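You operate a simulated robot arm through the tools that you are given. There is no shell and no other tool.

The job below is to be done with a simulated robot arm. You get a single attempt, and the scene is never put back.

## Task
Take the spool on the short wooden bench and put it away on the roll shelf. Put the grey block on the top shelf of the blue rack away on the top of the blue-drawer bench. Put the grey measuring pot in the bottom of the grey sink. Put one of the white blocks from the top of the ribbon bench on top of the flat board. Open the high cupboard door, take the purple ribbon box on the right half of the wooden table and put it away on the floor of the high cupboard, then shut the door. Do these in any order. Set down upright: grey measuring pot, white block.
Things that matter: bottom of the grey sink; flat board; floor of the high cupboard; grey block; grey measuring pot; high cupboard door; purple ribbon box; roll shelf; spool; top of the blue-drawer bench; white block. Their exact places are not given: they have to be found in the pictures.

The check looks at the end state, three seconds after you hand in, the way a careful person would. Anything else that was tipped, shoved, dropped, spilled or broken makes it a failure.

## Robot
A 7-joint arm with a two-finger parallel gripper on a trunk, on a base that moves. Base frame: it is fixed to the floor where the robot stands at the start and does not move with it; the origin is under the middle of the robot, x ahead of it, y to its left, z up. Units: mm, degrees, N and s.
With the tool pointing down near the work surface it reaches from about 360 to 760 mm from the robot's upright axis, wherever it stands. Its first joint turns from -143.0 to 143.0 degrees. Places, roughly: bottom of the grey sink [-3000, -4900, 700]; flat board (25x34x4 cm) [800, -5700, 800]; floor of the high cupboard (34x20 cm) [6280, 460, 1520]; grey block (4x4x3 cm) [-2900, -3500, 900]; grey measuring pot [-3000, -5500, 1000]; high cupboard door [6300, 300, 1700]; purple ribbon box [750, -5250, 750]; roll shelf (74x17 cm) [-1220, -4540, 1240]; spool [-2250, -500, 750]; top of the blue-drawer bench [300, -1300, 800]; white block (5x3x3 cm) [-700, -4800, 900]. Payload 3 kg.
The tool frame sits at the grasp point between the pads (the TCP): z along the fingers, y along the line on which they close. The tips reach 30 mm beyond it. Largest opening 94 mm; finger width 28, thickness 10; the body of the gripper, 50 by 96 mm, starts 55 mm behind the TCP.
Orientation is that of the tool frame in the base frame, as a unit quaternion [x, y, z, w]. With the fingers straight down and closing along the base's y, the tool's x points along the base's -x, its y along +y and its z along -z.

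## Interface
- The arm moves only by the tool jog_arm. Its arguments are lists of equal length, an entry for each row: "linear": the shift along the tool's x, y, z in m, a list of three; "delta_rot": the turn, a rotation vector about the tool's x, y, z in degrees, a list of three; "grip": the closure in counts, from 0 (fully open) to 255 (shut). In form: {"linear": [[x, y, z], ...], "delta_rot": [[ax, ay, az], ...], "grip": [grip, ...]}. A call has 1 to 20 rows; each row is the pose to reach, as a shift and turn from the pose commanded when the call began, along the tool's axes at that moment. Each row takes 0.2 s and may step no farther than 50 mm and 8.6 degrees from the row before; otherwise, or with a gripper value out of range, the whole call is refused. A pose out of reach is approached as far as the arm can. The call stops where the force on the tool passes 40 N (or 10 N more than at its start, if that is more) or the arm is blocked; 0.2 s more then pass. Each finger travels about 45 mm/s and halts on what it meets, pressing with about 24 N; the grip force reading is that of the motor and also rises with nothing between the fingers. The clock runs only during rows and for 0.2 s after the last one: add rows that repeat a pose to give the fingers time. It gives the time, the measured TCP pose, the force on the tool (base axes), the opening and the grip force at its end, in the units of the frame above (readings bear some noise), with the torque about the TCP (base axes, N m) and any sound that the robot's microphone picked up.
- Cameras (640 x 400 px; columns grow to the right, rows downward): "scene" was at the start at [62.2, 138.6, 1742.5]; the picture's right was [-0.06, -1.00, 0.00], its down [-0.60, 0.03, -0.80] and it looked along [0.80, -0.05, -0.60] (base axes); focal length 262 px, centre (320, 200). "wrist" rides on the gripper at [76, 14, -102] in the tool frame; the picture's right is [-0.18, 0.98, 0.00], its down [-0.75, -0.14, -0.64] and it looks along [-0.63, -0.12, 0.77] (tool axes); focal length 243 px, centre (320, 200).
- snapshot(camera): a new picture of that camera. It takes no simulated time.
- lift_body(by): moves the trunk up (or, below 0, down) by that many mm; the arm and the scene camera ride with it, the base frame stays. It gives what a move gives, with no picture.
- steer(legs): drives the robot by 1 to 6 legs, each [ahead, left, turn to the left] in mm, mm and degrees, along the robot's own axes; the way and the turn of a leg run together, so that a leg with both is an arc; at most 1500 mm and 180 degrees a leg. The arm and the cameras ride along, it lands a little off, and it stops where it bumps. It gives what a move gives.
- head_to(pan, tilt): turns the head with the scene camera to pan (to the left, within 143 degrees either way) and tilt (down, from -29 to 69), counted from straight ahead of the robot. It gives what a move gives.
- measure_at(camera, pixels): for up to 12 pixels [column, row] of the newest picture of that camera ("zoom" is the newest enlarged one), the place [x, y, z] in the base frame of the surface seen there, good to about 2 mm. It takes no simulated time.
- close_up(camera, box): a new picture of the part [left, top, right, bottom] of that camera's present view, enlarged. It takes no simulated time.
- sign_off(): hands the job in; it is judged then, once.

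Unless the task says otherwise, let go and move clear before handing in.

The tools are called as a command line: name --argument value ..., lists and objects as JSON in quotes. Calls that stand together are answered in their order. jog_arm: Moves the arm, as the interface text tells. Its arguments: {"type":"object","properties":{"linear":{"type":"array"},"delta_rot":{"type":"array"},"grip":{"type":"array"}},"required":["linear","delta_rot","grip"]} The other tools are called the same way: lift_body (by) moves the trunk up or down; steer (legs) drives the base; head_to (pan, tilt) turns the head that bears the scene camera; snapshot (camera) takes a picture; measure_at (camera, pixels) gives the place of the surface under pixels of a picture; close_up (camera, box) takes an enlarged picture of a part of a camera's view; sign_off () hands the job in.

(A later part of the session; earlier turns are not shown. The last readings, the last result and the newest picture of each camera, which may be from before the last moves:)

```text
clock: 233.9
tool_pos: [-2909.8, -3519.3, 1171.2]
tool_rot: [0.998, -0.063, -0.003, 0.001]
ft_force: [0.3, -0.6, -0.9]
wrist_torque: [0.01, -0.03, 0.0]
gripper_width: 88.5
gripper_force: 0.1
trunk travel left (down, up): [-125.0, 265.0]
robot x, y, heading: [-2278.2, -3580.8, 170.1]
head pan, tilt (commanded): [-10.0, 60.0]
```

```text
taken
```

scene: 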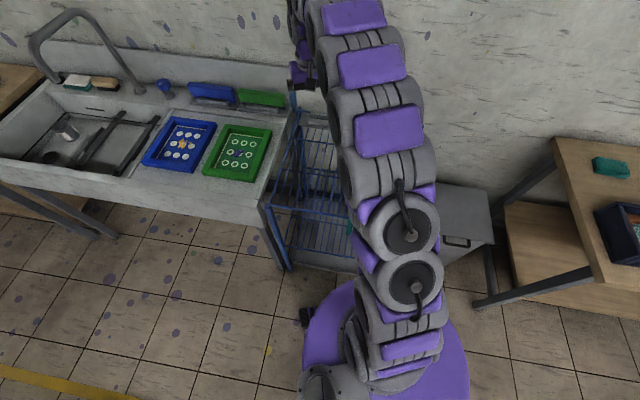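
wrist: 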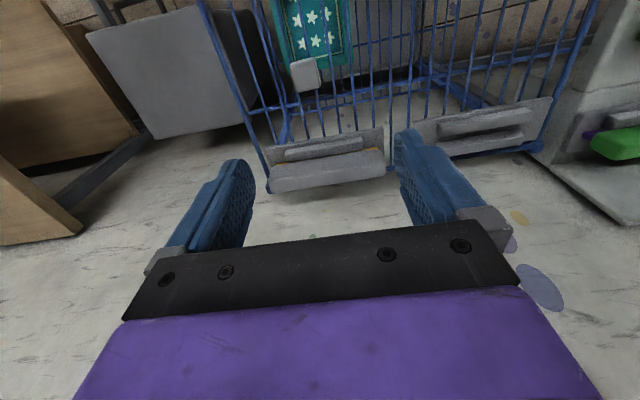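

close_up --camera "wrist" --box '[274, 50, 338, 90]'

measure_at --camera "zoom" --pixels '[[170, 130], [430, 80], [460, 280], [220, 330], [300, 110], [340, 310], [195, 230], [445, 190], [320, 220], [300, 370], [250, 60]]'

```text
10.00 times, centred on (306, 70) of wrist
```

zoom: 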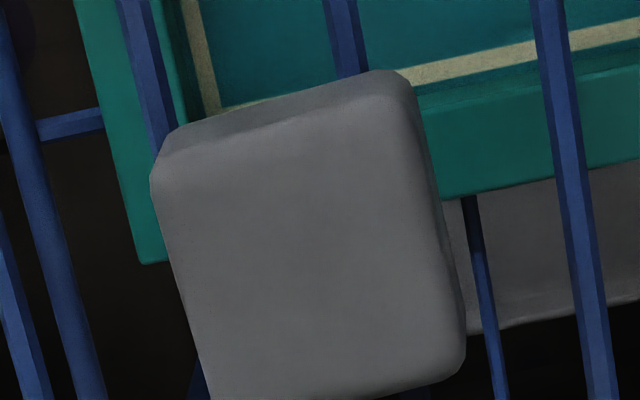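

```text
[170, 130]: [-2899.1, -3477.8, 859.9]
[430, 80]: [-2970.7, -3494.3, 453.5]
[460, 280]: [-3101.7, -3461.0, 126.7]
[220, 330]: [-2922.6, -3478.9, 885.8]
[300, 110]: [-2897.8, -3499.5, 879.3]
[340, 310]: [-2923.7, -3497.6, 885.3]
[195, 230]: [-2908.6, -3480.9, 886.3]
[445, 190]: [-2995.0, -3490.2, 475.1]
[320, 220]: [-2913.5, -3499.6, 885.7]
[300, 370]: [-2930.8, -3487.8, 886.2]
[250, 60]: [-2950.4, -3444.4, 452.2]
```

The gripper yaw matches the block. I shift ~11/20 mm and descend to z≈945, then check.

jog_arm --linear '[[-0.0108, -0.0201, 0.02], [-0.0108, -0.0201, 0.065], [-0.0108, -0.0201, 0.11], [-0.0108, -0.0201, 0.155], [-0.0108, -0.0201, 0.2], [-0.0108, -0.0201, 0.226], [-0.0108, -0.0201, 0.226]]' --delta_rot '[[0, 0, 0], [0, 0, 0], [0, 0, 0], [0, 0, 0], [0, 0, 0], [0, 0, 0], [0, 0, 0]]' --grip '[40, 60, 60, 60, 60, 60, 60]'

snapshot --camera "wrist"

```text
clock: 235.6
tool_pos: [-2918.6, -3497.5, 946.1]
tool_rot: [0.998, -0.062, -0.003, 0.001]
ft_force: [0.2, 0.4, 0.9]
wrist_torque: [-0.01, 0.0, -0.01]
gripper_width: 71.8
gripper_force: 0.1
trunk travel left (down, up): [-125.0, 265.0]
robot x, y, heading: [-2277.8, -3581.9, 170.2]
head pan, tilt (commanded): [-10.0, 60.0]
```

```text
taken
```

wrist: 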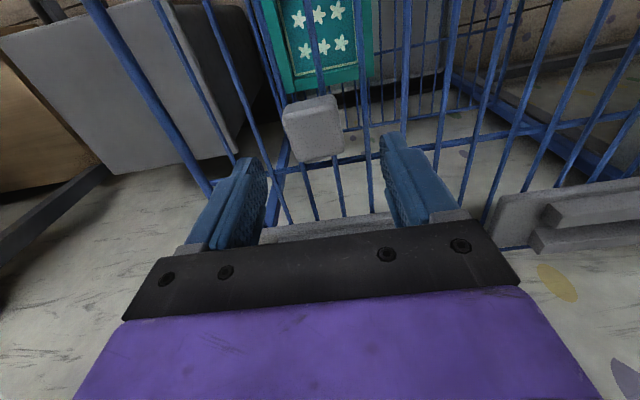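

Centred. I descend 56 mm and close on the block.

jog_arm --linear '[[0, 0, 0.025], [0, 0, 0.045], [0, 0, 0.054], [0, 0, 0.056], [0, 0, 0.056], [0, 0, 0.056], [0, 0, 0.056], [0, 0, 0.056]]' --delta_rot '[[0, 0, 0], [0, 0, 0], [0, 0, 0], [0, 0, 0], [0, 0, 0], [0, 0, 0], [0, 0, 0], [0, 0, 0]]' --grip '[60, 60, 60, 60, 255, 255, 255, 255]'

snapshot --camera "wrist"

```text
clock: 237.3
tool_pos: [-2918.7, -3497.9, 892.0]
tool_rot: [0.998, -0.063, -0.005, 0.0]
ft_force: [0.9, 0.1, 2.2]
wrist_torque: [0.02, -0.02, 0.01]
gripper_width: 39.0
gripper_force: 23.7
trunk travel left (down, up): [-125.0, 265.0]
robot x, y, heading: [-2272.2, -3578.2, 169.8]
head pan, tilt (commanded): [-10.0, 60.0]
```

```text
taken
```

wrist: 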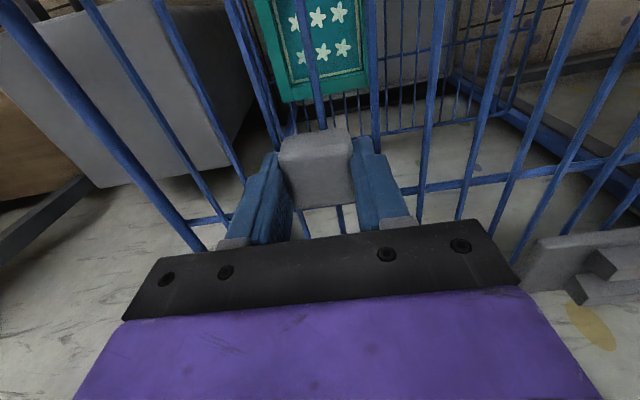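

Block gripped (39 mm). I lift it clear, raise the trunk, and back off from the rack.

jog_arm --linear '[[0, 0, -0.03], [0, 0, -0.075], [0, 0, -0.12], [0, 0, -0.165], [0, 0, -0.21], [0, 0, -0.255], [0, 0, -0.3]]' --delta_rot '[[0, 0, 0], [0, 0, 0], [0, 0, 0], [0, 0, 0], [0, 0, 0], [0, 0, 0], [0, 0, 0]]' --grip '[255, 255, 255, 255, 255, 255, 255]'

lift_body --by 120

snapshot --camera "wrist"

```text
clock: 238.9
tool_pos: [-2913.2, -3499.0, 1192.4]
tool_rot: [0.998, -0.062, -0.002, 0.0]
ft_force: [0.7, -0.5, -0.7]
wrist_torque: [0.0, 0.0, -0.01]
gripper_width: 38.6
gripper_force: 24.3
trunk travel left (down, up): [-125.0, 265.0]
robot x, y, heading: [-2273.5, -3579.3, 170.2]
head pan, tilt (commanded): [-10.0, 60.0]
```

```text
clock: 240.4
tool_pos: [-2914.4, -3499.4, 1311.7]
tool_rot: [0.998, -0.063, -0.003, 0.0]
ft_force: [-0.4, -0.5, -0.3]
wrist_torque: [-0.02, 0.0, 0.0]
gripper_width: 38.7
gripper_force: 23.8
trunk travel left (down, up): [-245.0, 145.0]
robot x, y, heading: [-2276.7, -3581.5, 170.5]
head pan, tilt (commanded): [-10.0, 60.0]
```

```text
taken
```

wrist: 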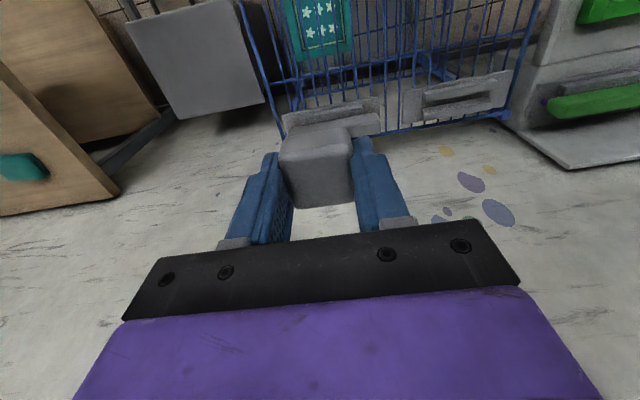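

steer --legs '[[-320, 0, 0], [0, 0, -80.5], [1500, 0, 0], [1400, 0, 0]]'

head_to --pan -60 --tilt 35

snapshot --camera "scene"

```text
clock: 259.9
tool_pos: [-2043.1, -64.3, 1311.4]
tool_rot: [0.738, -0.675, -0.003, -0.002]
ft_force: [-0.9, 1.1, 0.3]
wrist_torque: [0.01, 0.04, 0.01]
gripper_width: 38.5
gripper_force: 24.3
trunk travel left (down, up): [-245.0, 145.0]
robot x, y, heading: [-1987.0, -708.7, 92.4]
head pan, tilt (commanded): [-10.0, 60.0]
```

```text
clock: 261.0
tool_pos: [-2043.1, -66.4, 1312.4]
tool_rot: [0.739, -0.674, -0.004, -0.002]
ft_force: [-0.7, 0.0, 0.1]
wrist_torque: [0.02, 0.04, -0.01]
gripper_width: 38.6
gripper_force: 23.7
trunk travel left (down, up): [-245.0, 145.0]
robot x, y, heading: [-1983.7, -709.3, 92.6]
head pan, tilt (commanded): [-60.0, 35.0]
```

```text
taken
```

scene: 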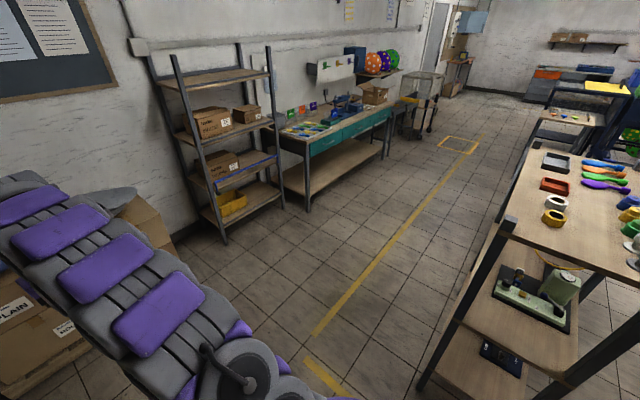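

I measure the metal rack legs and wooden-rack posts before turning to +x.

measure_at --camera "scene" --pixels '[[224, 242], [279, 210], [180, 70], [508, 228], [420, 385], [308, 205], [340, 280], [30, 380]]'

steer --legs '[[300, -250, -92.5], [1300, 0, 0], [750, 0, 0]]'

head_to --pan -60 --tilt 35

snapshot --camera "scene"

```text
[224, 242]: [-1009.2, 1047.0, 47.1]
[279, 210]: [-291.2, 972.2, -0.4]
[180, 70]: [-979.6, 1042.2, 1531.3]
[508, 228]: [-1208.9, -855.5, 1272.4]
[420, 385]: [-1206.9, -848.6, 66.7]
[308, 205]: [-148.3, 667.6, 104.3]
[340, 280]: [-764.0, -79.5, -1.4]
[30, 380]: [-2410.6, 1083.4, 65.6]
```

```text
clock: 267.7
tool_pos: [-745.0, -753.7, 1308.6]
tool_rot: [0.041, 0.999, -0.002, 0.003]
ft_force: [1.4, 0.0, -2.1]
wrist_torque: [0.02, 0.09, 0.01]
gripper_width: 38.8
gripper_force: 23.7
trunk travel left (down, up): [-245.0, 145.0]
robot x, y, heading: [-1392.2, -710.4, -7.0]
head pan, tilt (commanded): [-60.0, 35.0]
stopped in leg 2: the robot was blocked; the commanded pose is now the measured one
```

```text
clock: 268.3
tool_pos: [-753.3, -760.9, 1314.1]
tool_rot: [0.04, 0.999, 0.0, 0.006]
ft_force: [-0.3, -0.3, 0.1]
wrist_torque: [-0.03, -0.01, -0.02]
gripper_width: 38.9
gripper_force: 24.1
trunk travel left (down, up): [-245.0, 145.0]
robot x, y, heading: [-1385.4, -711.8, -6.9]
head pan, tilt (commanded): [-60.0, 35.0]
```

```text
taken
```

scene: 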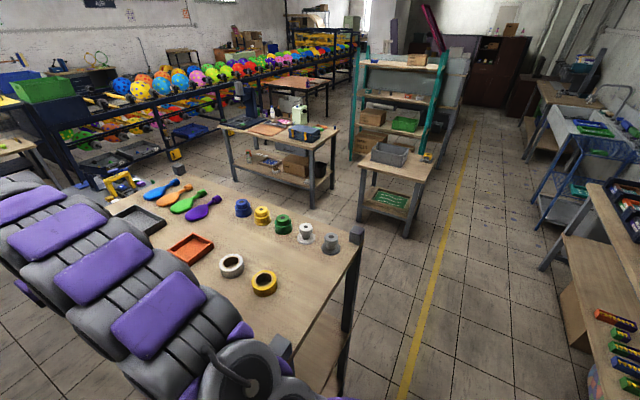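

The robot bumped the wooden rack's corner post: the arc leg didn't go where I assumed. I back off and check whether the rack or anything on it moved.

steer --legs '[[-150, 0, 0]]'

snapshot --camera "scene"

close_up --camera "scene" --box '[100, 150, 420, 350]'

```text
clock: 269.7
tool_pos: [-908.8, -736.4, 1314.6]
tool_rot: [0.041, 0.999, -0.002, 0.007]
ft_force: [-0.5, 0.2, -0.2]
wrist_torque: [-0.06, -0.01, 0.03]
gripper_width: 38.7
gripper_force: 23.9
trunk travel left (down, up): [-245.0, 145.0]
robot x, y, heading: [-1541.3, -691.2, -7.1]
head pan, tilt (commanded): [-60.0, 35.0]
```

```text
taken
```

scene: 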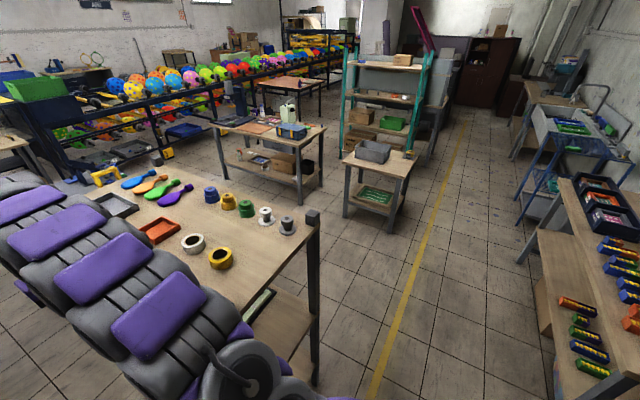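

```text
2.00 times, centred on (260, 250) of scene
```

zoom: 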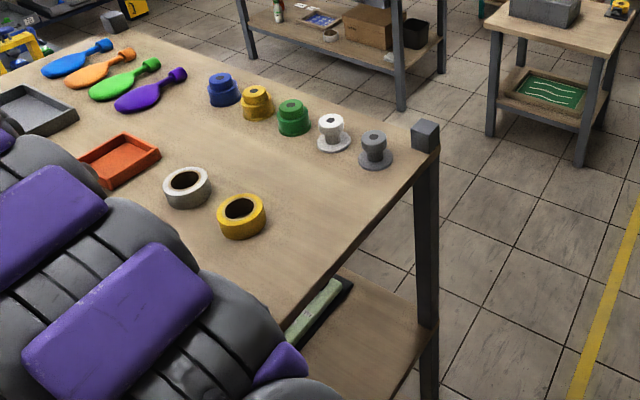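

Items on the rack look upright and undisturbed. I measure the posts to see if the rack moved.

measure_at --camera "zoom" --pixels '[[425, 140], [425, 200], [430, 260], [432, 130], [415, 135], [430, 330]]'

head_to --pan -25 --tilt 45

snapshot --camera "scene"

```text
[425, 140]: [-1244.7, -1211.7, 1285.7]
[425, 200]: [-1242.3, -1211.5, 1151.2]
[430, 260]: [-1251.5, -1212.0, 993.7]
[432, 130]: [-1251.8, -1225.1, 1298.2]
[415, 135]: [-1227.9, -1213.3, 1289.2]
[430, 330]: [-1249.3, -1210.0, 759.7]
```

```text
clock: 270.7
tool_pos: [-908.8, -733.9, 1313.6]
tool_rot: [0.041, 0.999, -0.003, 0.007]
ft_force: [0.1, 0.2, -0.1]
wrist_torque: [-0.03, 0.01, 0.0]
gripper_width: 38.9
gripper_force: 24.2
trunk travel left (down, up): [-245.0, 145.0]
robot x, y, heading: [-1541.8, -687.6, -7.2]
head pan, tilt (commanded): [-25.0, 45.0]
```

```text
taken
```

scene: 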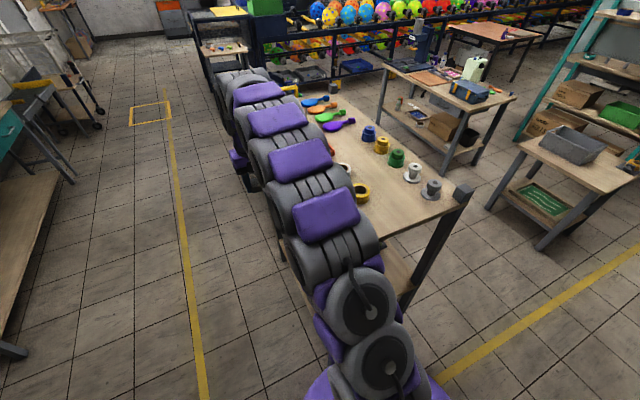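

The rack posts read the same place as before (≈-1252,-1212), so it didn't shift. I sidestep left to y≈-340, straighten, and continue along the aisle in simple legs.

steer --legs '[[0, 350, 0], [0, 0, 7], [1500, 0, 0], [300, 0, 0]]'

head_to --pan -70 --tilt 40

snapshot --camera "scene"

```text
clock: 282.4
tool_pos: [980.7, -246.8, 1314.1]
tool_rot: [-0.042, 0.999, -0.002, 0.007]
ft_force: [-0.8, 0.2, -0.6]
wrist_torque: [-0.04, -0.01, 0.0]
gripper_width: 38.7
gripper_force: 24.0
trunk travel left (down, up): [-245.0, 145.0]
robot x, y, heading: [347.4, -301.5, 2.3]
head pan, tilt (commanded): [-25.0, 45.0]
```

```text
clock: 283.5
tool_pos: [978.5, -234.9, 1315.8]
tool_rot: [-0.042, 0.999, -0.005, 0.008]
ft_force: [0.0, 0.6, -0.7]
wrist_torque: [-0.03, 0.02, 0.01]
gripper_width: 39.0
gripper_force: 23.5
trunk travel left (down, up): [-245.0, 145.0]
robot x, y, heading: [348.1, -306.1, 2.4]
head pan, tilt (commanded): [-70.0, 40.0]
```

```text
taken
```

scene: 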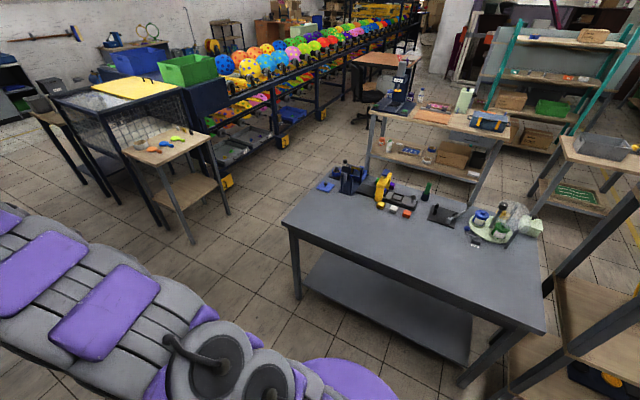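

The table's near half is free. I turn to face it and advance so the block is over the near part of the top (~(383,-1170)).

steer --legs '[[0, 0, -92], [230, 0, 0]]'

head_to --pan 0 --tilt 50

snapshot --camera "scene"

snapshot --camera "wrist"

```text
clock: 289.2
tool_pos: [380.7, -1169.8, 1315.1]
tool_rot: [0.692, 0.722, -0.007, 0.005]
ft_force: [0.6, 0.0, -0.5]
wrist_torque: [0.04, 0.0, 0.0]
gripper_width: 38.8
gripper_force: 23.9
trunk travel left (down, up): [-245.0, 145.0]
robot x, y, heading: [348.1, -535.8, -90.4]
head pan, tilt (commanded): [-70.0, 40.0]
```

```text
clock: 290.6
tool_pos: [383.0, -1167.2, 1314.6]
tool_rot: [0.692, 0.722, -0.008, 0.005]
ft_force: [-0.5, -0.7, -0.9]
wrist_torque: [0.02, -0.01, -0.02]
gripper_width: 38.5
gripper_force: 24.2
trunk travel left (down, up): [-245.0, 145.0]
robot x, y, heading: [351.6, -537.3, -90.3]
head pan, tilt (commanded): [0.0, 50.0]
```

```text
taken
```

scene: 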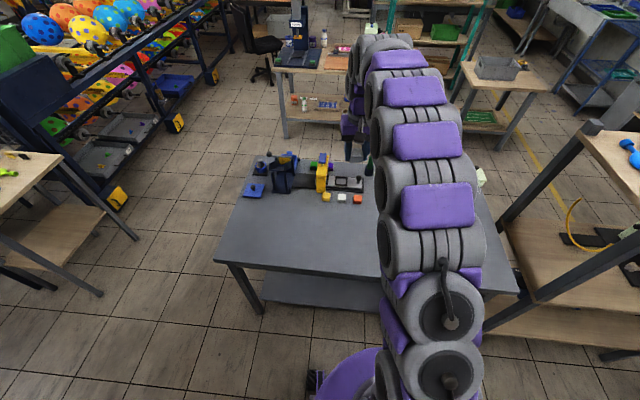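

```text
taken
```

wrist: 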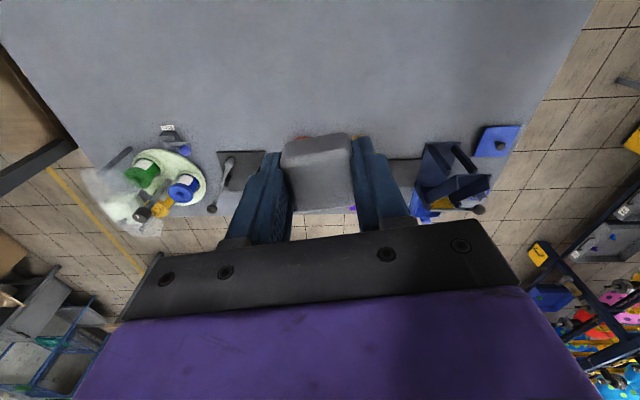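

I measure the table surface beneath and the nearest objects.

measure_at --camera "wrist" --pixels '[[320, 40], [320, 90], [250, 90], [400, 90], [315, 120], [240, 150], [430, 150], [230, 15], [560, 20]]'

```text
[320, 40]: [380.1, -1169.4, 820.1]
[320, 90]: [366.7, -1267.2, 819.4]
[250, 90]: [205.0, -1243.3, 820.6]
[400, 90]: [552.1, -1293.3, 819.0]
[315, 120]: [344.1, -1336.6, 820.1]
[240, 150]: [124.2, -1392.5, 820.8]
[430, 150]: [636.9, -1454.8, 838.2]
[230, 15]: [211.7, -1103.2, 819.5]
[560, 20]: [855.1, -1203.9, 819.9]
```

Table top is z≈820 and free at (380,-1169). I lower the trunk 120 mm then descend with the arm.

lift_body --by -120

jog_arm --linear '[[0, 0, 0.045], [0, 0, 0.09], [0, 0, 0.135], [0, 0, 0.18], [0, 0, 0.225], [0, 0, 0.265], [0, 0, 0.295], [0, 0, 0.31]]' --delta_rot '[[0, 0.5, 0], [0, 1, 0], [0, 1, 0], [0, 1, 0], [0, 1, 0], [0, 1, 0], [0, 1, 0], [0, 1, 0]]' --grip '[255, 255, 255, 255, 255, 255, 255, 255]'

snapshot --camera "wrist"

```text
clock: 292.1
tool_pos: [381.6, -1167.5, 1194.6]
tool_rot: [0.692, 0.722, -0.008, 0.005]
ft_force: [0.5, -0.3, -0.4]
wrist_torque: [0.01, -0.01, 0.0]
gripper_width: 38.8
gripper_force: 23.6
trunk travel left (down, up): [-125.0, 265.0]
robot x, y, heading: [350.6, -537.8, -90.2]
head pan, tilt (commanded): [0.0, 50.0]
```

```text
clock: 293.9
tool_pos: [380.8, -1171.5, 887.2]
tool_rot: [0.693, 0.721, -0.002, -0.001]
ft_force: [0.7, -0.2, -1.4]
wrist_torque: [0.0, 0.0, 0.0]
gripper_width: 39.1
gripper_force: 24.3
trunk travel left (down, up): [-125.0, 265.0]
robot x, y, heading: [348.4, -539.2, -90.2]
head pan, tilt (commanded): [0.0, 50.0]
```

```text
taken
```

wrist: 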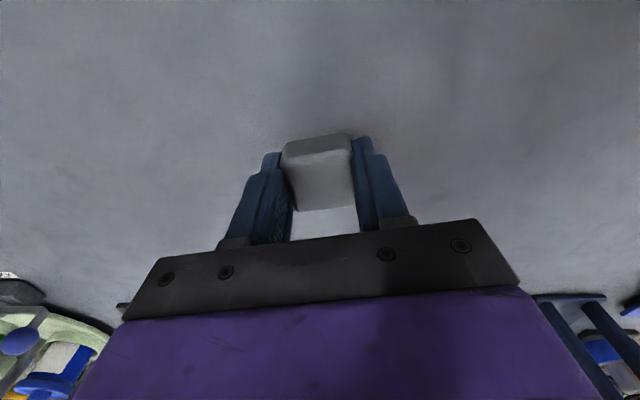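

jog_arm --linear '[[0, 0, 0.015], [0, 0, 0.025], [0, 0, 0.029], [0, 0, 0.031], [0, 0, 0.0325], [0, 0, 0.0325]]' --delta_rot '[[0, 0, 0], [0, 0, 0], [0, 0, 0], [0, 0, 0], [0, 0, 0], [0, 0, 0]]' --grip '[255, 255, 255, 255, 255, 255]'

```text
clock: 295.3
tool_pos: [380.9, -1171.6, 853.2]
tool_rot: [0.692, 0.721, -0.002, -0.001]
ft_force: [-0.4, -1.6, 0.0]
wrist_torque: [-0.03, 0.0, -0.03]
gripper_width: 38.6
gripper_force: 24.8
trunk travel left (down, up): [-125.0, 265.0]
robot x, y, heading: [351.5, -539.2, -90.3]
head pan, tilt (commanded): [0.0, 50.0]
```

jog_arm --linear '[[0, 0, 0.001], [0, 0, 0.002], [0, 0, 0.002]]' --delta_rot '[[0, 0, 0], [0, 0, 0], [0, 0, 0]]' --grip '[255, 255, 255]'

```text
clock: 296.1
tool_pos: [382.1, -1172.5, 851.8]
tool_rot: [0.693, 0.721, -0.003, -0.001]
ft_force: [-1.0, -0.1, -0.7]
wrist_torque: [-0.01, 0.02, 0.01]
gripper_width: 38.8
gripper_force: 23.6
trunk travel left (down, up): [-125.0, 265.0]
robot x, y, heading: [345.8, -535.5, -90.3]
head pan, tilt (commanded): [0.0, 50.0]
```

jog_arm --linear '[[0, 0, 0.001], [0, 0, 0.001]]' --delta_rot '[[0, 0, 0], [0, 0, 0]]' --grip '[255, 255]'

snapshot --camera "wrist"

measure_at --camera "wrist" --pixels '[[320, 180], [320, 160], [318, 145], [318, 138], [316, 125], [360, 120], [260, 120], [330, 200]]'

```text
clock: 296.7
tool_pos: [381.2, -1173.7, 850.3]
tool_rot: [0.693, 0.721, -0.003, -0.001]
ft_force: [-0.5, -1.3, 11.1]
wrist_torque: [-0.14, -0.18, 0.03]
gripper_width: 39.0
gripper_force: 23.9
trunk travel left (down, up): [-125.0, 265.0]
robot x, y, heading: [347.6, -535.6, -90.4]
head pan, tilt (commanded): [0.0, 50.0]
```

```text
taken
```

wrist: 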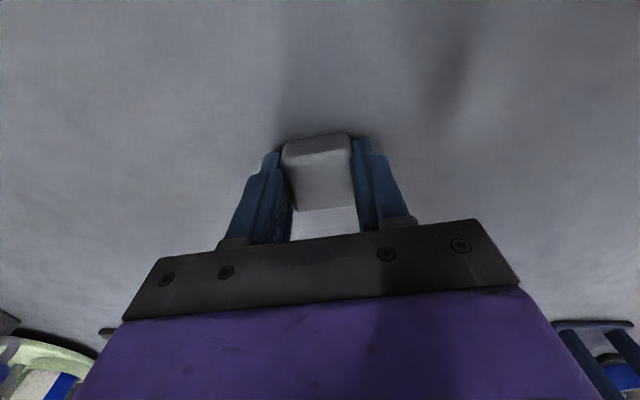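

```text
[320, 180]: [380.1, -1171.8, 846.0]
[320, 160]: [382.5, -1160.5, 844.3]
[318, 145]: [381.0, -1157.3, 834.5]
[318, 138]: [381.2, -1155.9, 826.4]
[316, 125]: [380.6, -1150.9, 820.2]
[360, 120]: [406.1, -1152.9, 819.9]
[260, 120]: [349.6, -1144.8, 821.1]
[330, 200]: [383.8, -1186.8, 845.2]
```

Contact (11 N), the block is on the table. I release and rise.

jog_arm --linear '[[0, 0, 0], [0, 0, 0], [0, 0, 0], [0, 0, -0.03], [0, 0, -0.075], [0, 0, -0.12], [0, 0, -0.165], [0, 0, -0.21], [0, 0, -0.255], [0, 0, -0.3], [0, 0, -0.345]]' --delta_rot '[[0, 0, 0], [0, 0, 0], [0, 0, 0], [0, 0, 0], [0, 0, 0], [0, 0, 0], [0, 0, 0], [0, 0, 0], [0, 0, 0], [0, 0, 0], [0, 0, 0]]' --grip '[100, 100, 100, 100, 100, 100, 100, 100, 100, 100, 100]'

snapshot --camera "wrist"

```text
clock: 299.1
tool_pos: [387.1, -1172.2, 1194.8]
tool_rot: [0.692, 0.722, -0.003, -0.004]
ft_force: [0.0, 0.4, 0.0]
wrist_torque: [0.0, -0.03, -0.01]
gripper_width: 57.2
gripper_force: 0.1
trunk travel left (down, up): [-125.0, 265.0]
robot x, y, heading: [346.3, -534.5, -90.3]
head pan, tilt (commanded): [0.0, 50.0]
```

```text
taken
```

wrist: 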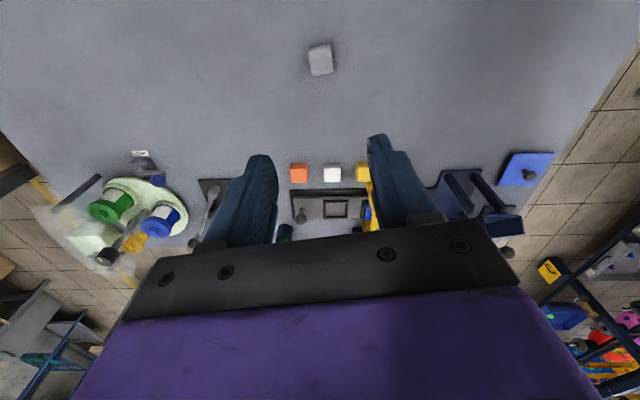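

The block rests on the table. Now I look for the route south toward the wooden table and ribbon bench, and verify the drawer side later.

head_to --pan 30 --tilt 25

snapshot --camera "scene"

measure_at --camera "scene" --pixels '[[120, 300], [215, 200], [265, 160], [300, 250], [340, 150], [360, 180], [420, 140], [180, 260], [60, 370], [300, 140], [280, 120], [460, 180]]'

```text
clock: 300.1
tool_pos: [387.9, -1171.2, 1194.1]
tool_rot: [0.693, 0.721, -0.002, -0.001]
ft_force: [0.3, 0.3, -0.3]
wrist_torque: [-0.02, 0.02, 0.01]
gripper_width: 57.1
gripper_force: 0.1
trunk travel left (down, up): [-125.0, 265.0]
robot x, y, heading: [350.8, -539.8, -90.3]
head pan, tilt (commanded): [30.0, 25.0]
```

```text
taken
```

scene: 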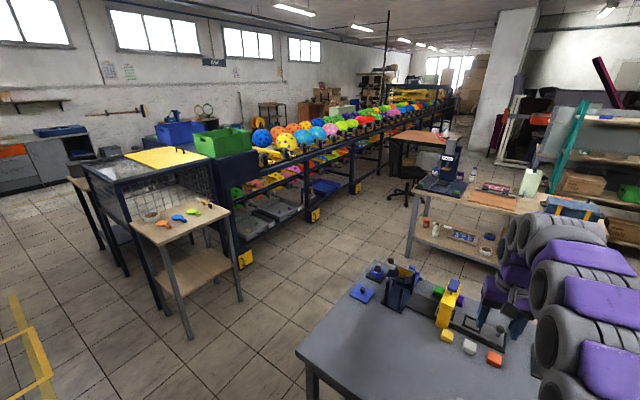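

```text
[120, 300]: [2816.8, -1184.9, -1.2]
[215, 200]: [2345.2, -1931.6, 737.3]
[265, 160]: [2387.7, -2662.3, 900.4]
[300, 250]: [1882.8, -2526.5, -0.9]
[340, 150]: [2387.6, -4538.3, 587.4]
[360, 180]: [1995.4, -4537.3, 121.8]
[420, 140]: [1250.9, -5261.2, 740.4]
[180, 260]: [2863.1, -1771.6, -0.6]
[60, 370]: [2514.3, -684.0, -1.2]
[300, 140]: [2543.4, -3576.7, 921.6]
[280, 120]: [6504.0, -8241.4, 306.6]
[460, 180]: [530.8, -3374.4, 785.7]
```

The east corridor (x≈900–1900) looks open. I measure the chair and the sewing bench end before driving down it.

measure_at --camera "scene" --pixels '[[407, 205], [395, 198], [410, 172], [412, 245], [430, 195], [388, 200], [436, 130], [300, 345]]'

steer --legs '[[0, 1000, 0], [1400, 0, 0], [900, 0, 0]]'

head_to --pan -15 --tilt 25

snapshot --camera "scene"

```text
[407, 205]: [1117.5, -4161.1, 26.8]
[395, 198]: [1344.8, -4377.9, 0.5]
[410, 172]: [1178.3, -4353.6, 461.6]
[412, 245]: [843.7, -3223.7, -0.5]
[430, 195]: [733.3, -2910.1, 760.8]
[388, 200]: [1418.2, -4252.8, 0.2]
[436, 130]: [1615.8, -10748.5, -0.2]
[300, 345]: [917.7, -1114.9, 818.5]
```

```text
clock: 316.2
tool_pos: [1355.3, -3480.7, 1194.2]
tool_rot: [0.693, 0.721, -0.002, -0.003]
ft_force: [-0.1, 0.7, 0.5]
wrist_torque: [0.0, -0.01, 0.02]
gripper_width: 57.0
gripper_force: 0.1
trunk travel left (down, up): [-125.0, 265.0]
robot x, y, heading: [1314.8, -2845.5, -90.3]
head pan, tilt (commanded): [30.0, 25.0]
```

```text
clock: 317.3
tool_pos: [1355.1, -3477.8, 1194.5]
tool_rot: [0.693, 0.721, -0.003, -0.001]
ft_force: [-0.6, 0.0, -1.0]
wrist_torque: [0.0, 0.01, 0.06]
gripper_width: 57.1
gripper_force: 0.0
trunk travel left (down, up): [-125.0, 265.0]
robot x, y, heading: [1315.8, -2845.1, -90.6]
head pan, tilt (commanded): [-15.0, 25.0]
```

```text
taken
```

scene: 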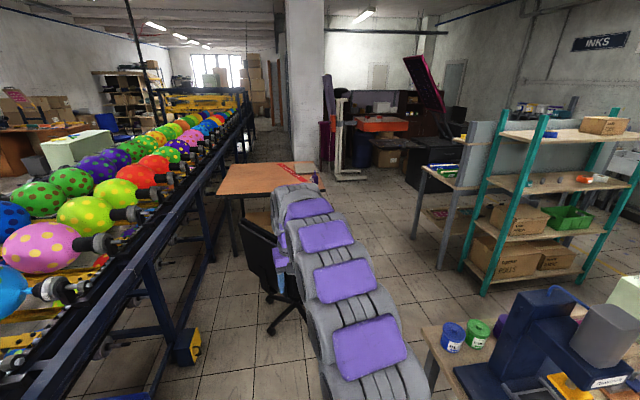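

I see the wooden table at (270,175) behind the chair; the way between the table and ribbon bench looks open on the right. Zooming in and measuring.

close_up --camera "scene" --box '[200, 120, 440, 270]'

measure_at --camera "scene" --pixels '[[235, 250], [218, 190], [322, 185], [415, 235], [440, 265], [425, 170], [350, 180], [268, 330], [300, 305], [380, 180], [462, 265], [240, 165]]'

```text
2.67 times, centred on (320, 195) of scene
```

zoom: 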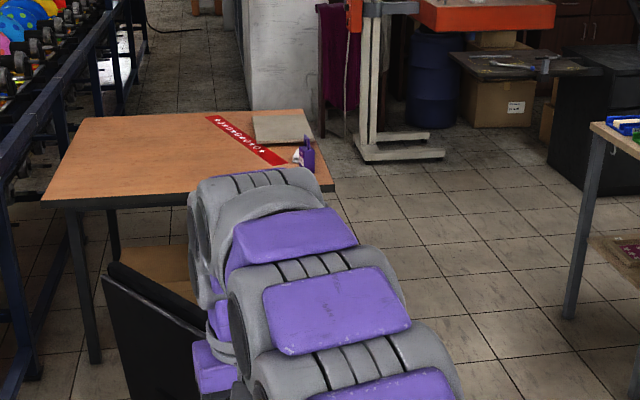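

```text
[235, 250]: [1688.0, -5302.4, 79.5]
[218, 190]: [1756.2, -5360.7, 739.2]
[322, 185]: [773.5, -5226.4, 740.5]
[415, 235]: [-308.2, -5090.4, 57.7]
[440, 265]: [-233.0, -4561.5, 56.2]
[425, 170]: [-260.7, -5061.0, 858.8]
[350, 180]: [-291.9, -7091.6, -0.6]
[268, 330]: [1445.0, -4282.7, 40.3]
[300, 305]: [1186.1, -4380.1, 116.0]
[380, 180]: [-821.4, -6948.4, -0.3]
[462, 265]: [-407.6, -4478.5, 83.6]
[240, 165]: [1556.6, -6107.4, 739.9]
```

The table spans x≈770–1760, y≈-5230…-6100 (top z 740); ribbon bench east end is x≈-230, so a ~1 m passage lies between. I check the sewing bench's south edge and chair extents.

head_to --pan -45 --tilt 40

snapshot --camera "scene"

head_to --pan 5 --tilt 45

snapshot --camera "scene"

```text
clock: 318.2
tool_pos: [1354.3, -3478.5, 1195.2]
tool_rot: [0.693, 0.721, -0.004, -0.001]
ft_force: [-0.1, -0.2, -0.5]
wrist_torque: [0.04, -0.01, -0.03]
gripper_width: 57.3
gripper_force: 0.0
trunk travel left (down, up): [-125.0, 265.0]
robot x, y, heading: [1313.9, -2850.1, -90.5]
head pan, tilt (commanded): [-45.0, 40.0]
```

```text
taken
```

scene: 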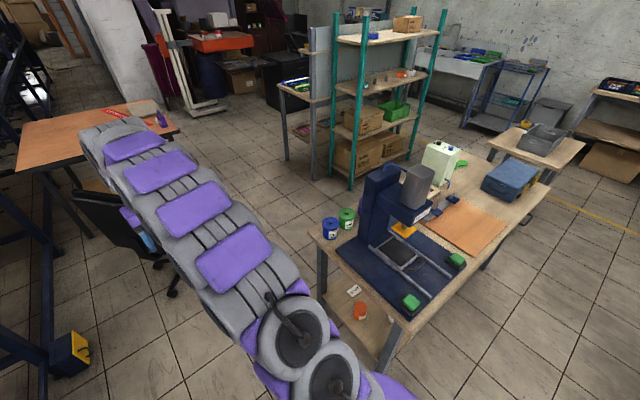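

```text
clock: 319.4
tool_pos: [1354.7, -3478.7, 1194.8]
tool_rot: [0.693, 0.721, -0.003, -0.001]
ft_force: [-0.7, 0.5, -0.4]
wrist_torque: [-0.03, 0.0, -0.03]
gripper_width: 57.2
gripper_force: 0.1
trunk travel left (down, up): [-125.0, 265.0]
robot x, y, heading: [1317.6, -2845.6, -90.5]
head pan, tilt (commanded): [5.0, 45.0]
```

```text
taken
```

scene: 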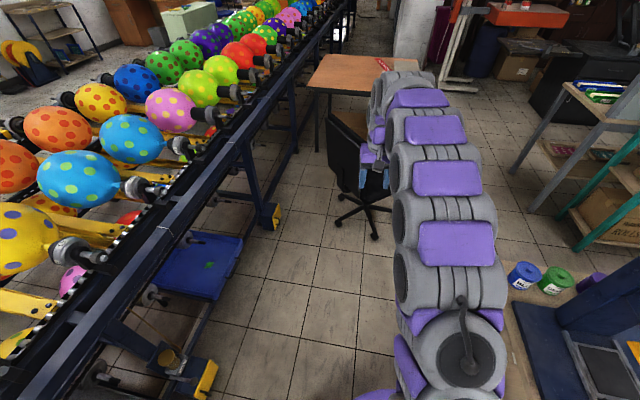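

measure_at --camera "scene" --pixels '[[338, 222], [374, 238], [388, 210], [345, 110], [510, 260], [505, 300], [318, 150], [265, 225], [530, 208], [575, 248], [420, 300], [355, 195]]'

```text
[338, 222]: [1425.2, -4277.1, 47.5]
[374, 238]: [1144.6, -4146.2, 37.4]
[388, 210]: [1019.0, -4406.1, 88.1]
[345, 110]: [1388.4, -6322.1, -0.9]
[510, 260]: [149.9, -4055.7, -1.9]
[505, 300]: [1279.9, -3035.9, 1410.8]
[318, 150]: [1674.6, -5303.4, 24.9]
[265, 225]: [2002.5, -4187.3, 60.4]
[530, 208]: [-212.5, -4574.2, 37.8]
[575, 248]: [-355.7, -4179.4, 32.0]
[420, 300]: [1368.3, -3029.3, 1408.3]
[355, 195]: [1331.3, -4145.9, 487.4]
```

Chair occupies about x 1000–1440, y -4130…-4560. I go ahead 820 mm to y≈-3665 and look right along the gap.

steer --legs '[[820, 0, 0]]'

head_to --pan -80 --tilt 40

snapshot --camera "scene"

```text
clock: 323.8
tool_pos: [1358.9, -4291.5, 1195.0]
tool_rot: [0.69, 0.724, -0.002, -0.002]
ft_force: [-0.4, -0.3, 0.5]
wrist_torque: [0.05, 0.03, 0.04]
gripper_width: 57.4
gripper_force: 0.0
trunk travel left (down, up): [-125.0, 265.0]
robot x, y, heading: [1310.3, -3659.9, -89.9]
head pan, tilt (commanded): [5.0, 45.0]
```

```text
clock: 325.4
tool_pos: [1358.9, -4289.5, 1196.8]
tool_rot: [0.689, 0.724, -0.004, -0.001]
ft_force: [0.3, -0.8, 0.1]
wrist_torque: [-0.01, 0.01, 0.0]
gripper_width: 57.2
gripper_force: 0.1
trunk travel left (down, up): [-125.0, 265.0]
robot x, y, heading: [1314.0, -3660.8, -89.7]
head pan, tilt (commanded): [-80.0, 40.0]
```

```text
taken
```

scene: 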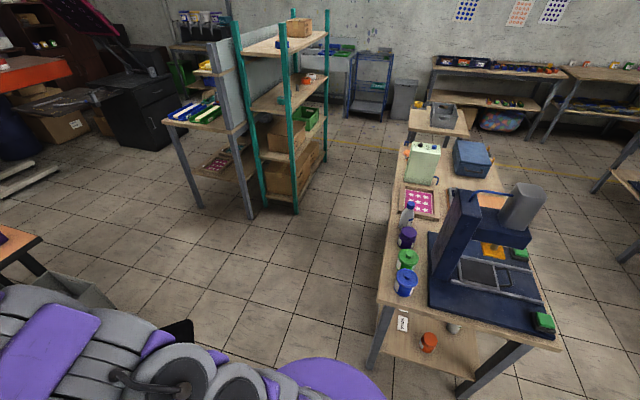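

Clear floor ahead to the west. Measuring bench corner, ribbon bench legs and the white blocks' area.

measure_at --camera "scene" --pixels '[[378, 300], [370, 365], [200, 205], [250, 217], [294, 210], [195, 115], [165, 122], [60, 285], [85, 305], [100, 145], [40, 240], [220, 130]]'

close_up --camera "scene" --box '[150, 60, 278, 140]'

```text
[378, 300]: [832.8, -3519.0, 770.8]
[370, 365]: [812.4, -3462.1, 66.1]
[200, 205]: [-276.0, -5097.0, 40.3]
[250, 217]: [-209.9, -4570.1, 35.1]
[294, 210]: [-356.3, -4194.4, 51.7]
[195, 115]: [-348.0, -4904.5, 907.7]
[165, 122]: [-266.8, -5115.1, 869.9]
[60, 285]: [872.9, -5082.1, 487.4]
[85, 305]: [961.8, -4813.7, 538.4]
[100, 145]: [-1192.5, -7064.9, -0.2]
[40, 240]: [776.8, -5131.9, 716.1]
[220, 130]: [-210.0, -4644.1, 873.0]
```

```text
5.00 times, centred on (214, 100) of scene
```

zoom: 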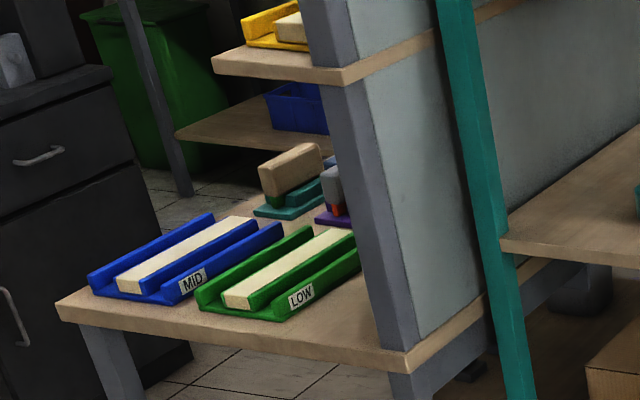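

Sewing bench SE corner is (833,-3519) and the chair starts at y≈-4130, so I pass between them at y≈-3830, go to (300,-4800), and turn right to face the ribbon bench's end.

steer --legs '[[165, 0, 0], [0, -1010, 0], [970, 0, 0]]'

head_to --pan -80 --tilt 45

snapshot --camera "scene"

```text
clock: 336.4
tool_pos: [338.3, -5441.8, 1195.9]
tool_rot: [0.69, 0.724, -0.003, -0.001]
ft_force: [0.0, -0.5, 0.3]
wrist_torque: [0.0, -0.02, -0.02]
gripper_width: 57.2
gripper_force: 0.1
trunk travel left (down, up): [-125.0, 265.0]
robot x, y, heading: [294.7, -4811.8, -90.0]
head pan, tilt (commanded): [-80.0, 40.0]
```

```text
clock: 337.1
tool_pos: [339.4, -5440.0, 1197.2]
tool_rot: [0.69, 0.724, -0.005, -0.001]
ft_force: [0.0, 0.1, 1.1]
wrist_torque: [0.02, 0.0, -0.03]
gripper_width: 57.1
gripper_force: 0.0
trunk travel left (down, up): [-125.0, 265.0]
robot x, y, heading: [292.1, -4810.6, -89.5]
head pan, tilt (commanded): [-80.0, 45.0]
```

```text
taken
```

scene: 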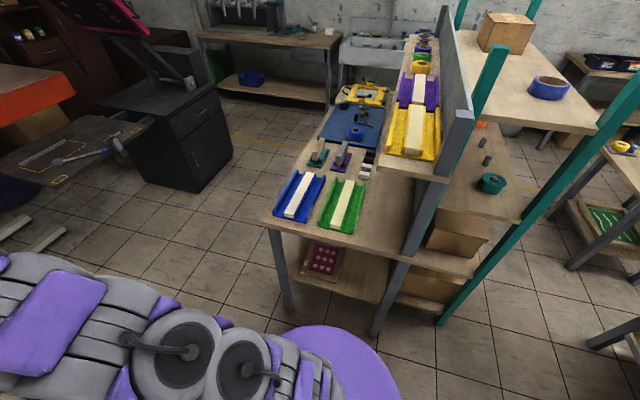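

The white blocks are at about (367,165), beside black ones. Zooming in.

close_up --camera "scene" --box '[290, 110, 418, 190]'

close_up --camera "scene" --box '[346, 140, 394, 190]'

```text
5.00 times, centred on (354, 150) of scene
```

zoom: 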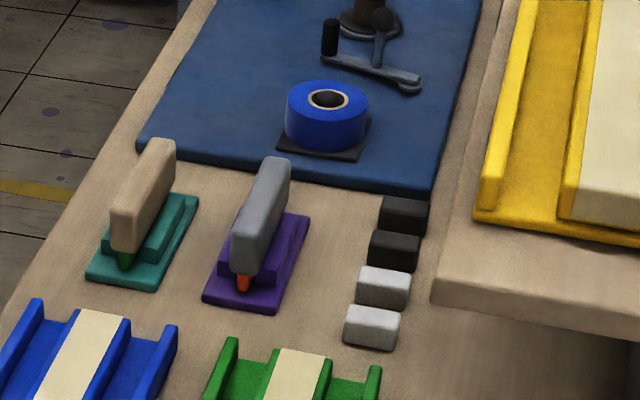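

```text
8.00 times, centred on (370, 165) of scene
```

zoom: 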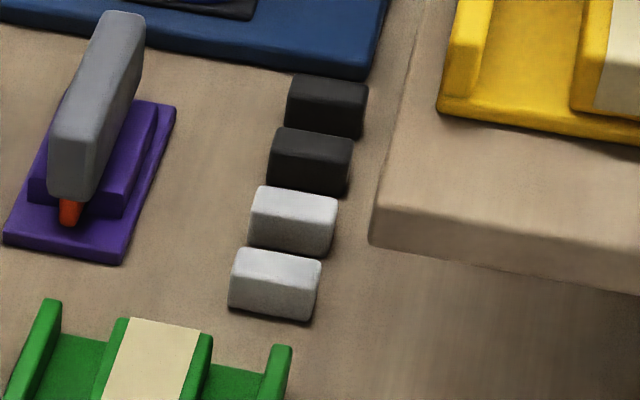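

Two white blocks and two black ones in a row. I measure the nearest white block and its neighbours.

measure_at --camera "zoom" --pixels '[[245, 260], [315, 265], [275, 250], [275, 275], [240, 300], [312, 310], [295, 205], [310, 160], [280, 345], [375, 235], [60, 305], [285, 350]]'

measure_at --camera "zoom" --pixels '[[236, 255], [318, 264], [234, 275], [316, 288], [254, 192], [334, 202], [252, 212], [332, 228], [350, 245], [30, 320], [280, 395], [110, 325]]'

```text
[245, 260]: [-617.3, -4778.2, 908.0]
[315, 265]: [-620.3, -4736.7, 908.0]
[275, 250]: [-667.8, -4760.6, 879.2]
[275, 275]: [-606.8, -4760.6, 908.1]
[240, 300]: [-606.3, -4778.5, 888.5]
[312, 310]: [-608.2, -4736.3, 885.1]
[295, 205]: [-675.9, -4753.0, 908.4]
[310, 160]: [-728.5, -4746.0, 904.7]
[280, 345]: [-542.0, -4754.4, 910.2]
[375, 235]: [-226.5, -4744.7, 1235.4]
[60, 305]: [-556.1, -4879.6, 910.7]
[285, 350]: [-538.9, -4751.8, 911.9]
```

```text
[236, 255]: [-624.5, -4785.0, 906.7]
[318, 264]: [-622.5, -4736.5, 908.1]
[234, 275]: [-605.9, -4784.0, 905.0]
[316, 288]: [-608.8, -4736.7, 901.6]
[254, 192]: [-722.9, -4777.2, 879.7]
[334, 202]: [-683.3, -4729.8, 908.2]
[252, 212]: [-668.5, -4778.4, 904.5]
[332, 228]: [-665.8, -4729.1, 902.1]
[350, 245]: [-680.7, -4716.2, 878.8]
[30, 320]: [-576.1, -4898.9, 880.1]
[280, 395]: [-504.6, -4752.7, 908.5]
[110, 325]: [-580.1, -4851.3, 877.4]
```

W1 centre ≈ (-621,-4761), 31×49 mm, top z 908, bench z 879; the shelf above ends at y≈-4700, so I'd rather approach from the south. I measure the tall purple/teal pieces near it.

measure_at --camera "zoom" --pixels '[[120, 25], [90, 90], [60, 180], [115, 40], [140, 30], [170, 110], [125, 255], [10, 235], [100, 195], [65, 215], [75, 130], [300, 90]]'

close_up --camera "scene" --box '[250, 120, 410, 240]'

measure_at --camera "zoom" --pixels '[[250, 130], [225, 190], [290, 175], [195, 230], [70, 420], [30, 390], [160, 460]]'

```text
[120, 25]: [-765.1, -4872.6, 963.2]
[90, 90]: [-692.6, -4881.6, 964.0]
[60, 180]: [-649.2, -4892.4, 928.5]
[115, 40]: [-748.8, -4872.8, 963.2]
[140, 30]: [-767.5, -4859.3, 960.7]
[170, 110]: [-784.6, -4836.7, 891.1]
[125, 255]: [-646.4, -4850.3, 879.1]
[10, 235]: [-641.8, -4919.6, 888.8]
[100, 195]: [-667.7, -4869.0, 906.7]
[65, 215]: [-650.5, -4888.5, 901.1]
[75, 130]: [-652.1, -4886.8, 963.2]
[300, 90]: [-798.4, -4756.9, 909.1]
```

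```text
3.33 times, centred on (330, 180) of scene
```

zoom: 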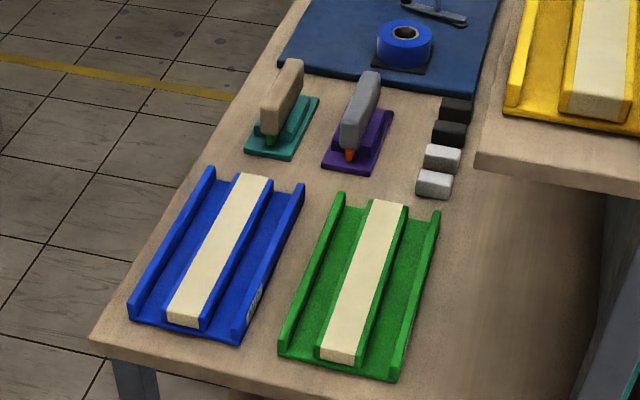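

```text
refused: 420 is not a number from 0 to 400
```

The purple piece reaches z 963 at x -650…-785, leaving a corridor for the hand at W1 from the south. I measure the obstacles south of the bench (black platform, white feet, cabinet).

measure_at --camera "scene" --pixels '[[62, 232], [18, 222], [145, 128], [100, 162], [55, 180], [190, 190], [232, 155], [110, 105], [120, 200], [270, 225], [285, 308], [215, 95]]'

head_to --pan -30 --tilt 35

snapshot --camera "scene"

```text
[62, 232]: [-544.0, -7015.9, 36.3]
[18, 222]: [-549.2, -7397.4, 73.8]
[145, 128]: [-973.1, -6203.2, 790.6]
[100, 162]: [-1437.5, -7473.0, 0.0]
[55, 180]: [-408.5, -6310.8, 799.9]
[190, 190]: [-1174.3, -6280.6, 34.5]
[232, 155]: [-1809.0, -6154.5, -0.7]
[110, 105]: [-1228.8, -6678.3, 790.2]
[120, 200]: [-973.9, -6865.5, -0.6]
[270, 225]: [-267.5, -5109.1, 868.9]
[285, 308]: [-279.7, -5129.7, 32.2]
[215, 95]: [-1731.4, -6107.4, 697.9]
```

```text
clock: 338.3
tool_pos: [337.2, -5439.2, 1196.7]
tool_rot: [0.69, 0.724, -0.004, -0.001]
ft_force: [-0.5, -0.5, -0.6]
wrist_torque: [-0.01, -0.01, -0.02]
gripper_width: 57.1
gripper_force: 0.0
trunk travel left (down, up): [-125.0, 265.0]
robot x, y, heading: [293.7, -4810.1, -89.6]
head pan, tilt (commanded): [-30.0, 35.0]
```

```text
taken
```

scene: 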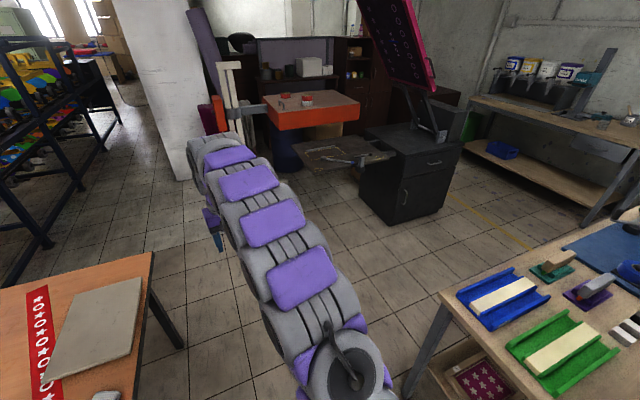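

The floor south of the ribbon bench is free to y≈-6200. I go to (293,-5600), turn right 180° to face north, then sidestep west to x≈-576.

steer --legs '[[790, 0, 0], [0, 0, -90], [0, 0, -90], [0, 869, 0]]'

head_to --pan 0 --tilt 45

snapshot --camera "scene"

snapshot --camera "wrist"

```text
clock: 354.5
tool_pos: [-614.8, -4981.6, 1197.0]
tool_rot: [0.715, -0.7, -0.001, -0.003]
ft_force: [0.2, 1.1, -0.1]
wrist_torque: [-0.02, 0.05, 0.03]
gripper_width: 57.3
gripper_force: 0.1
trunk travel left (down, up): [-125.0, 265.0]
robot x, y, heading: [-588.2, -5612.7, 89.0]
head pan, tilt (commanded): [-30.0, 35.0]
```

```text
clock: 355.4
tool_pos: [-617.8, -4982.9, 1197.9]
tool_rot: [0.715, -0.699, 0.0, -0.005]
ft_force: [-0.9, 0.4, -0.2]
wrist_torque: [0.04, -0.01, -0.03]
gripper_width: 57.1
gripper_force: 0.1
trunk travel left (down, up): [-125.0, 265.0]
robot x, y, heading: [-586.4, -5613.3, 88.8]
head pan, tilt (commanded): [0.0, 45.0]
```

```text
taken
```

scene: 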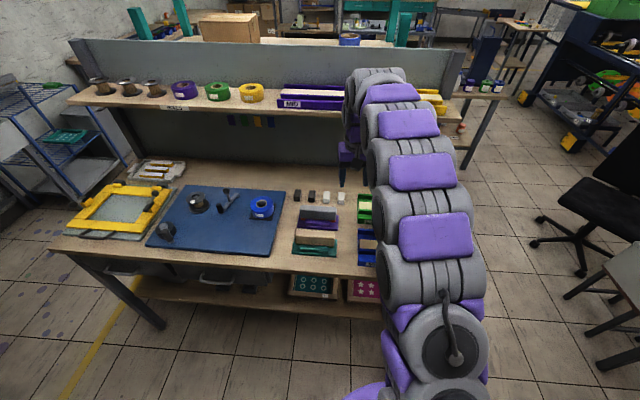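

```text
taken
```

wrist: 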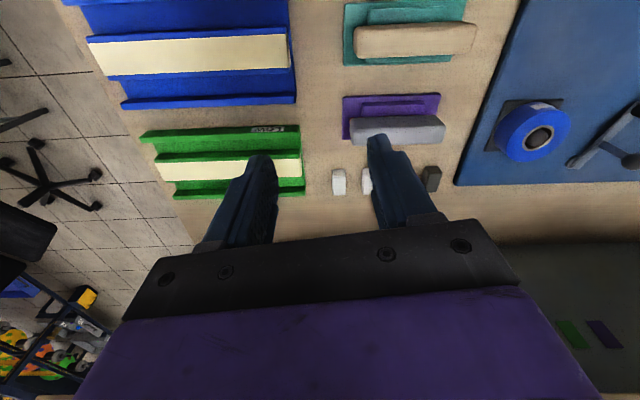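

White block W1 is at wrist (339,181). I zoom to measure its top face and neighbours.

close_up --camera "wrist" --box '[300, 150, 380, 210]'

measure_at --camera "zoom" --pixels '[[275, 160], [350, 150], [355, 340], [280, 345], [265, 250], [365, 250], [310, 200], [310, 300], [490, 200], [310, 330], [30, 250], [310, 130]]'

```text
6.67 times, centred on (340, 180) of wrist
```

zoom: 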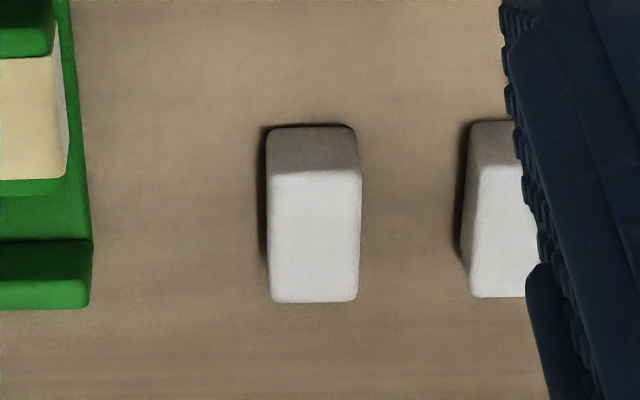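

```text
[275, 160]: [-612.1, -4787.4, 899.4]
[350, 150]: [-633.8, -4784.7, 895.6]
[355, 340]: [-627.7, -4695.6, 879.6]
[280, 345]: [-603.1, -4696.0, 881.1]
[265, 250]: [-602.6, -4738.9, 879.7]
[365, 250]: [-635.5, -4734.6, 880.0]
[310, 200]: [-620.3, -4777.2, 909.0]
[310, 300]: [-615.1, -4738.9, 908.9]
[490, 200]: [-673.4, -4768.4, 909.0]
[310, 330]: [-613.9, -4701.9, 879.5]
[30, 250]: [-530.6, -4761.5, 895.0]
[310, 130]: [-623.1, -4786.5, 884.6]
```

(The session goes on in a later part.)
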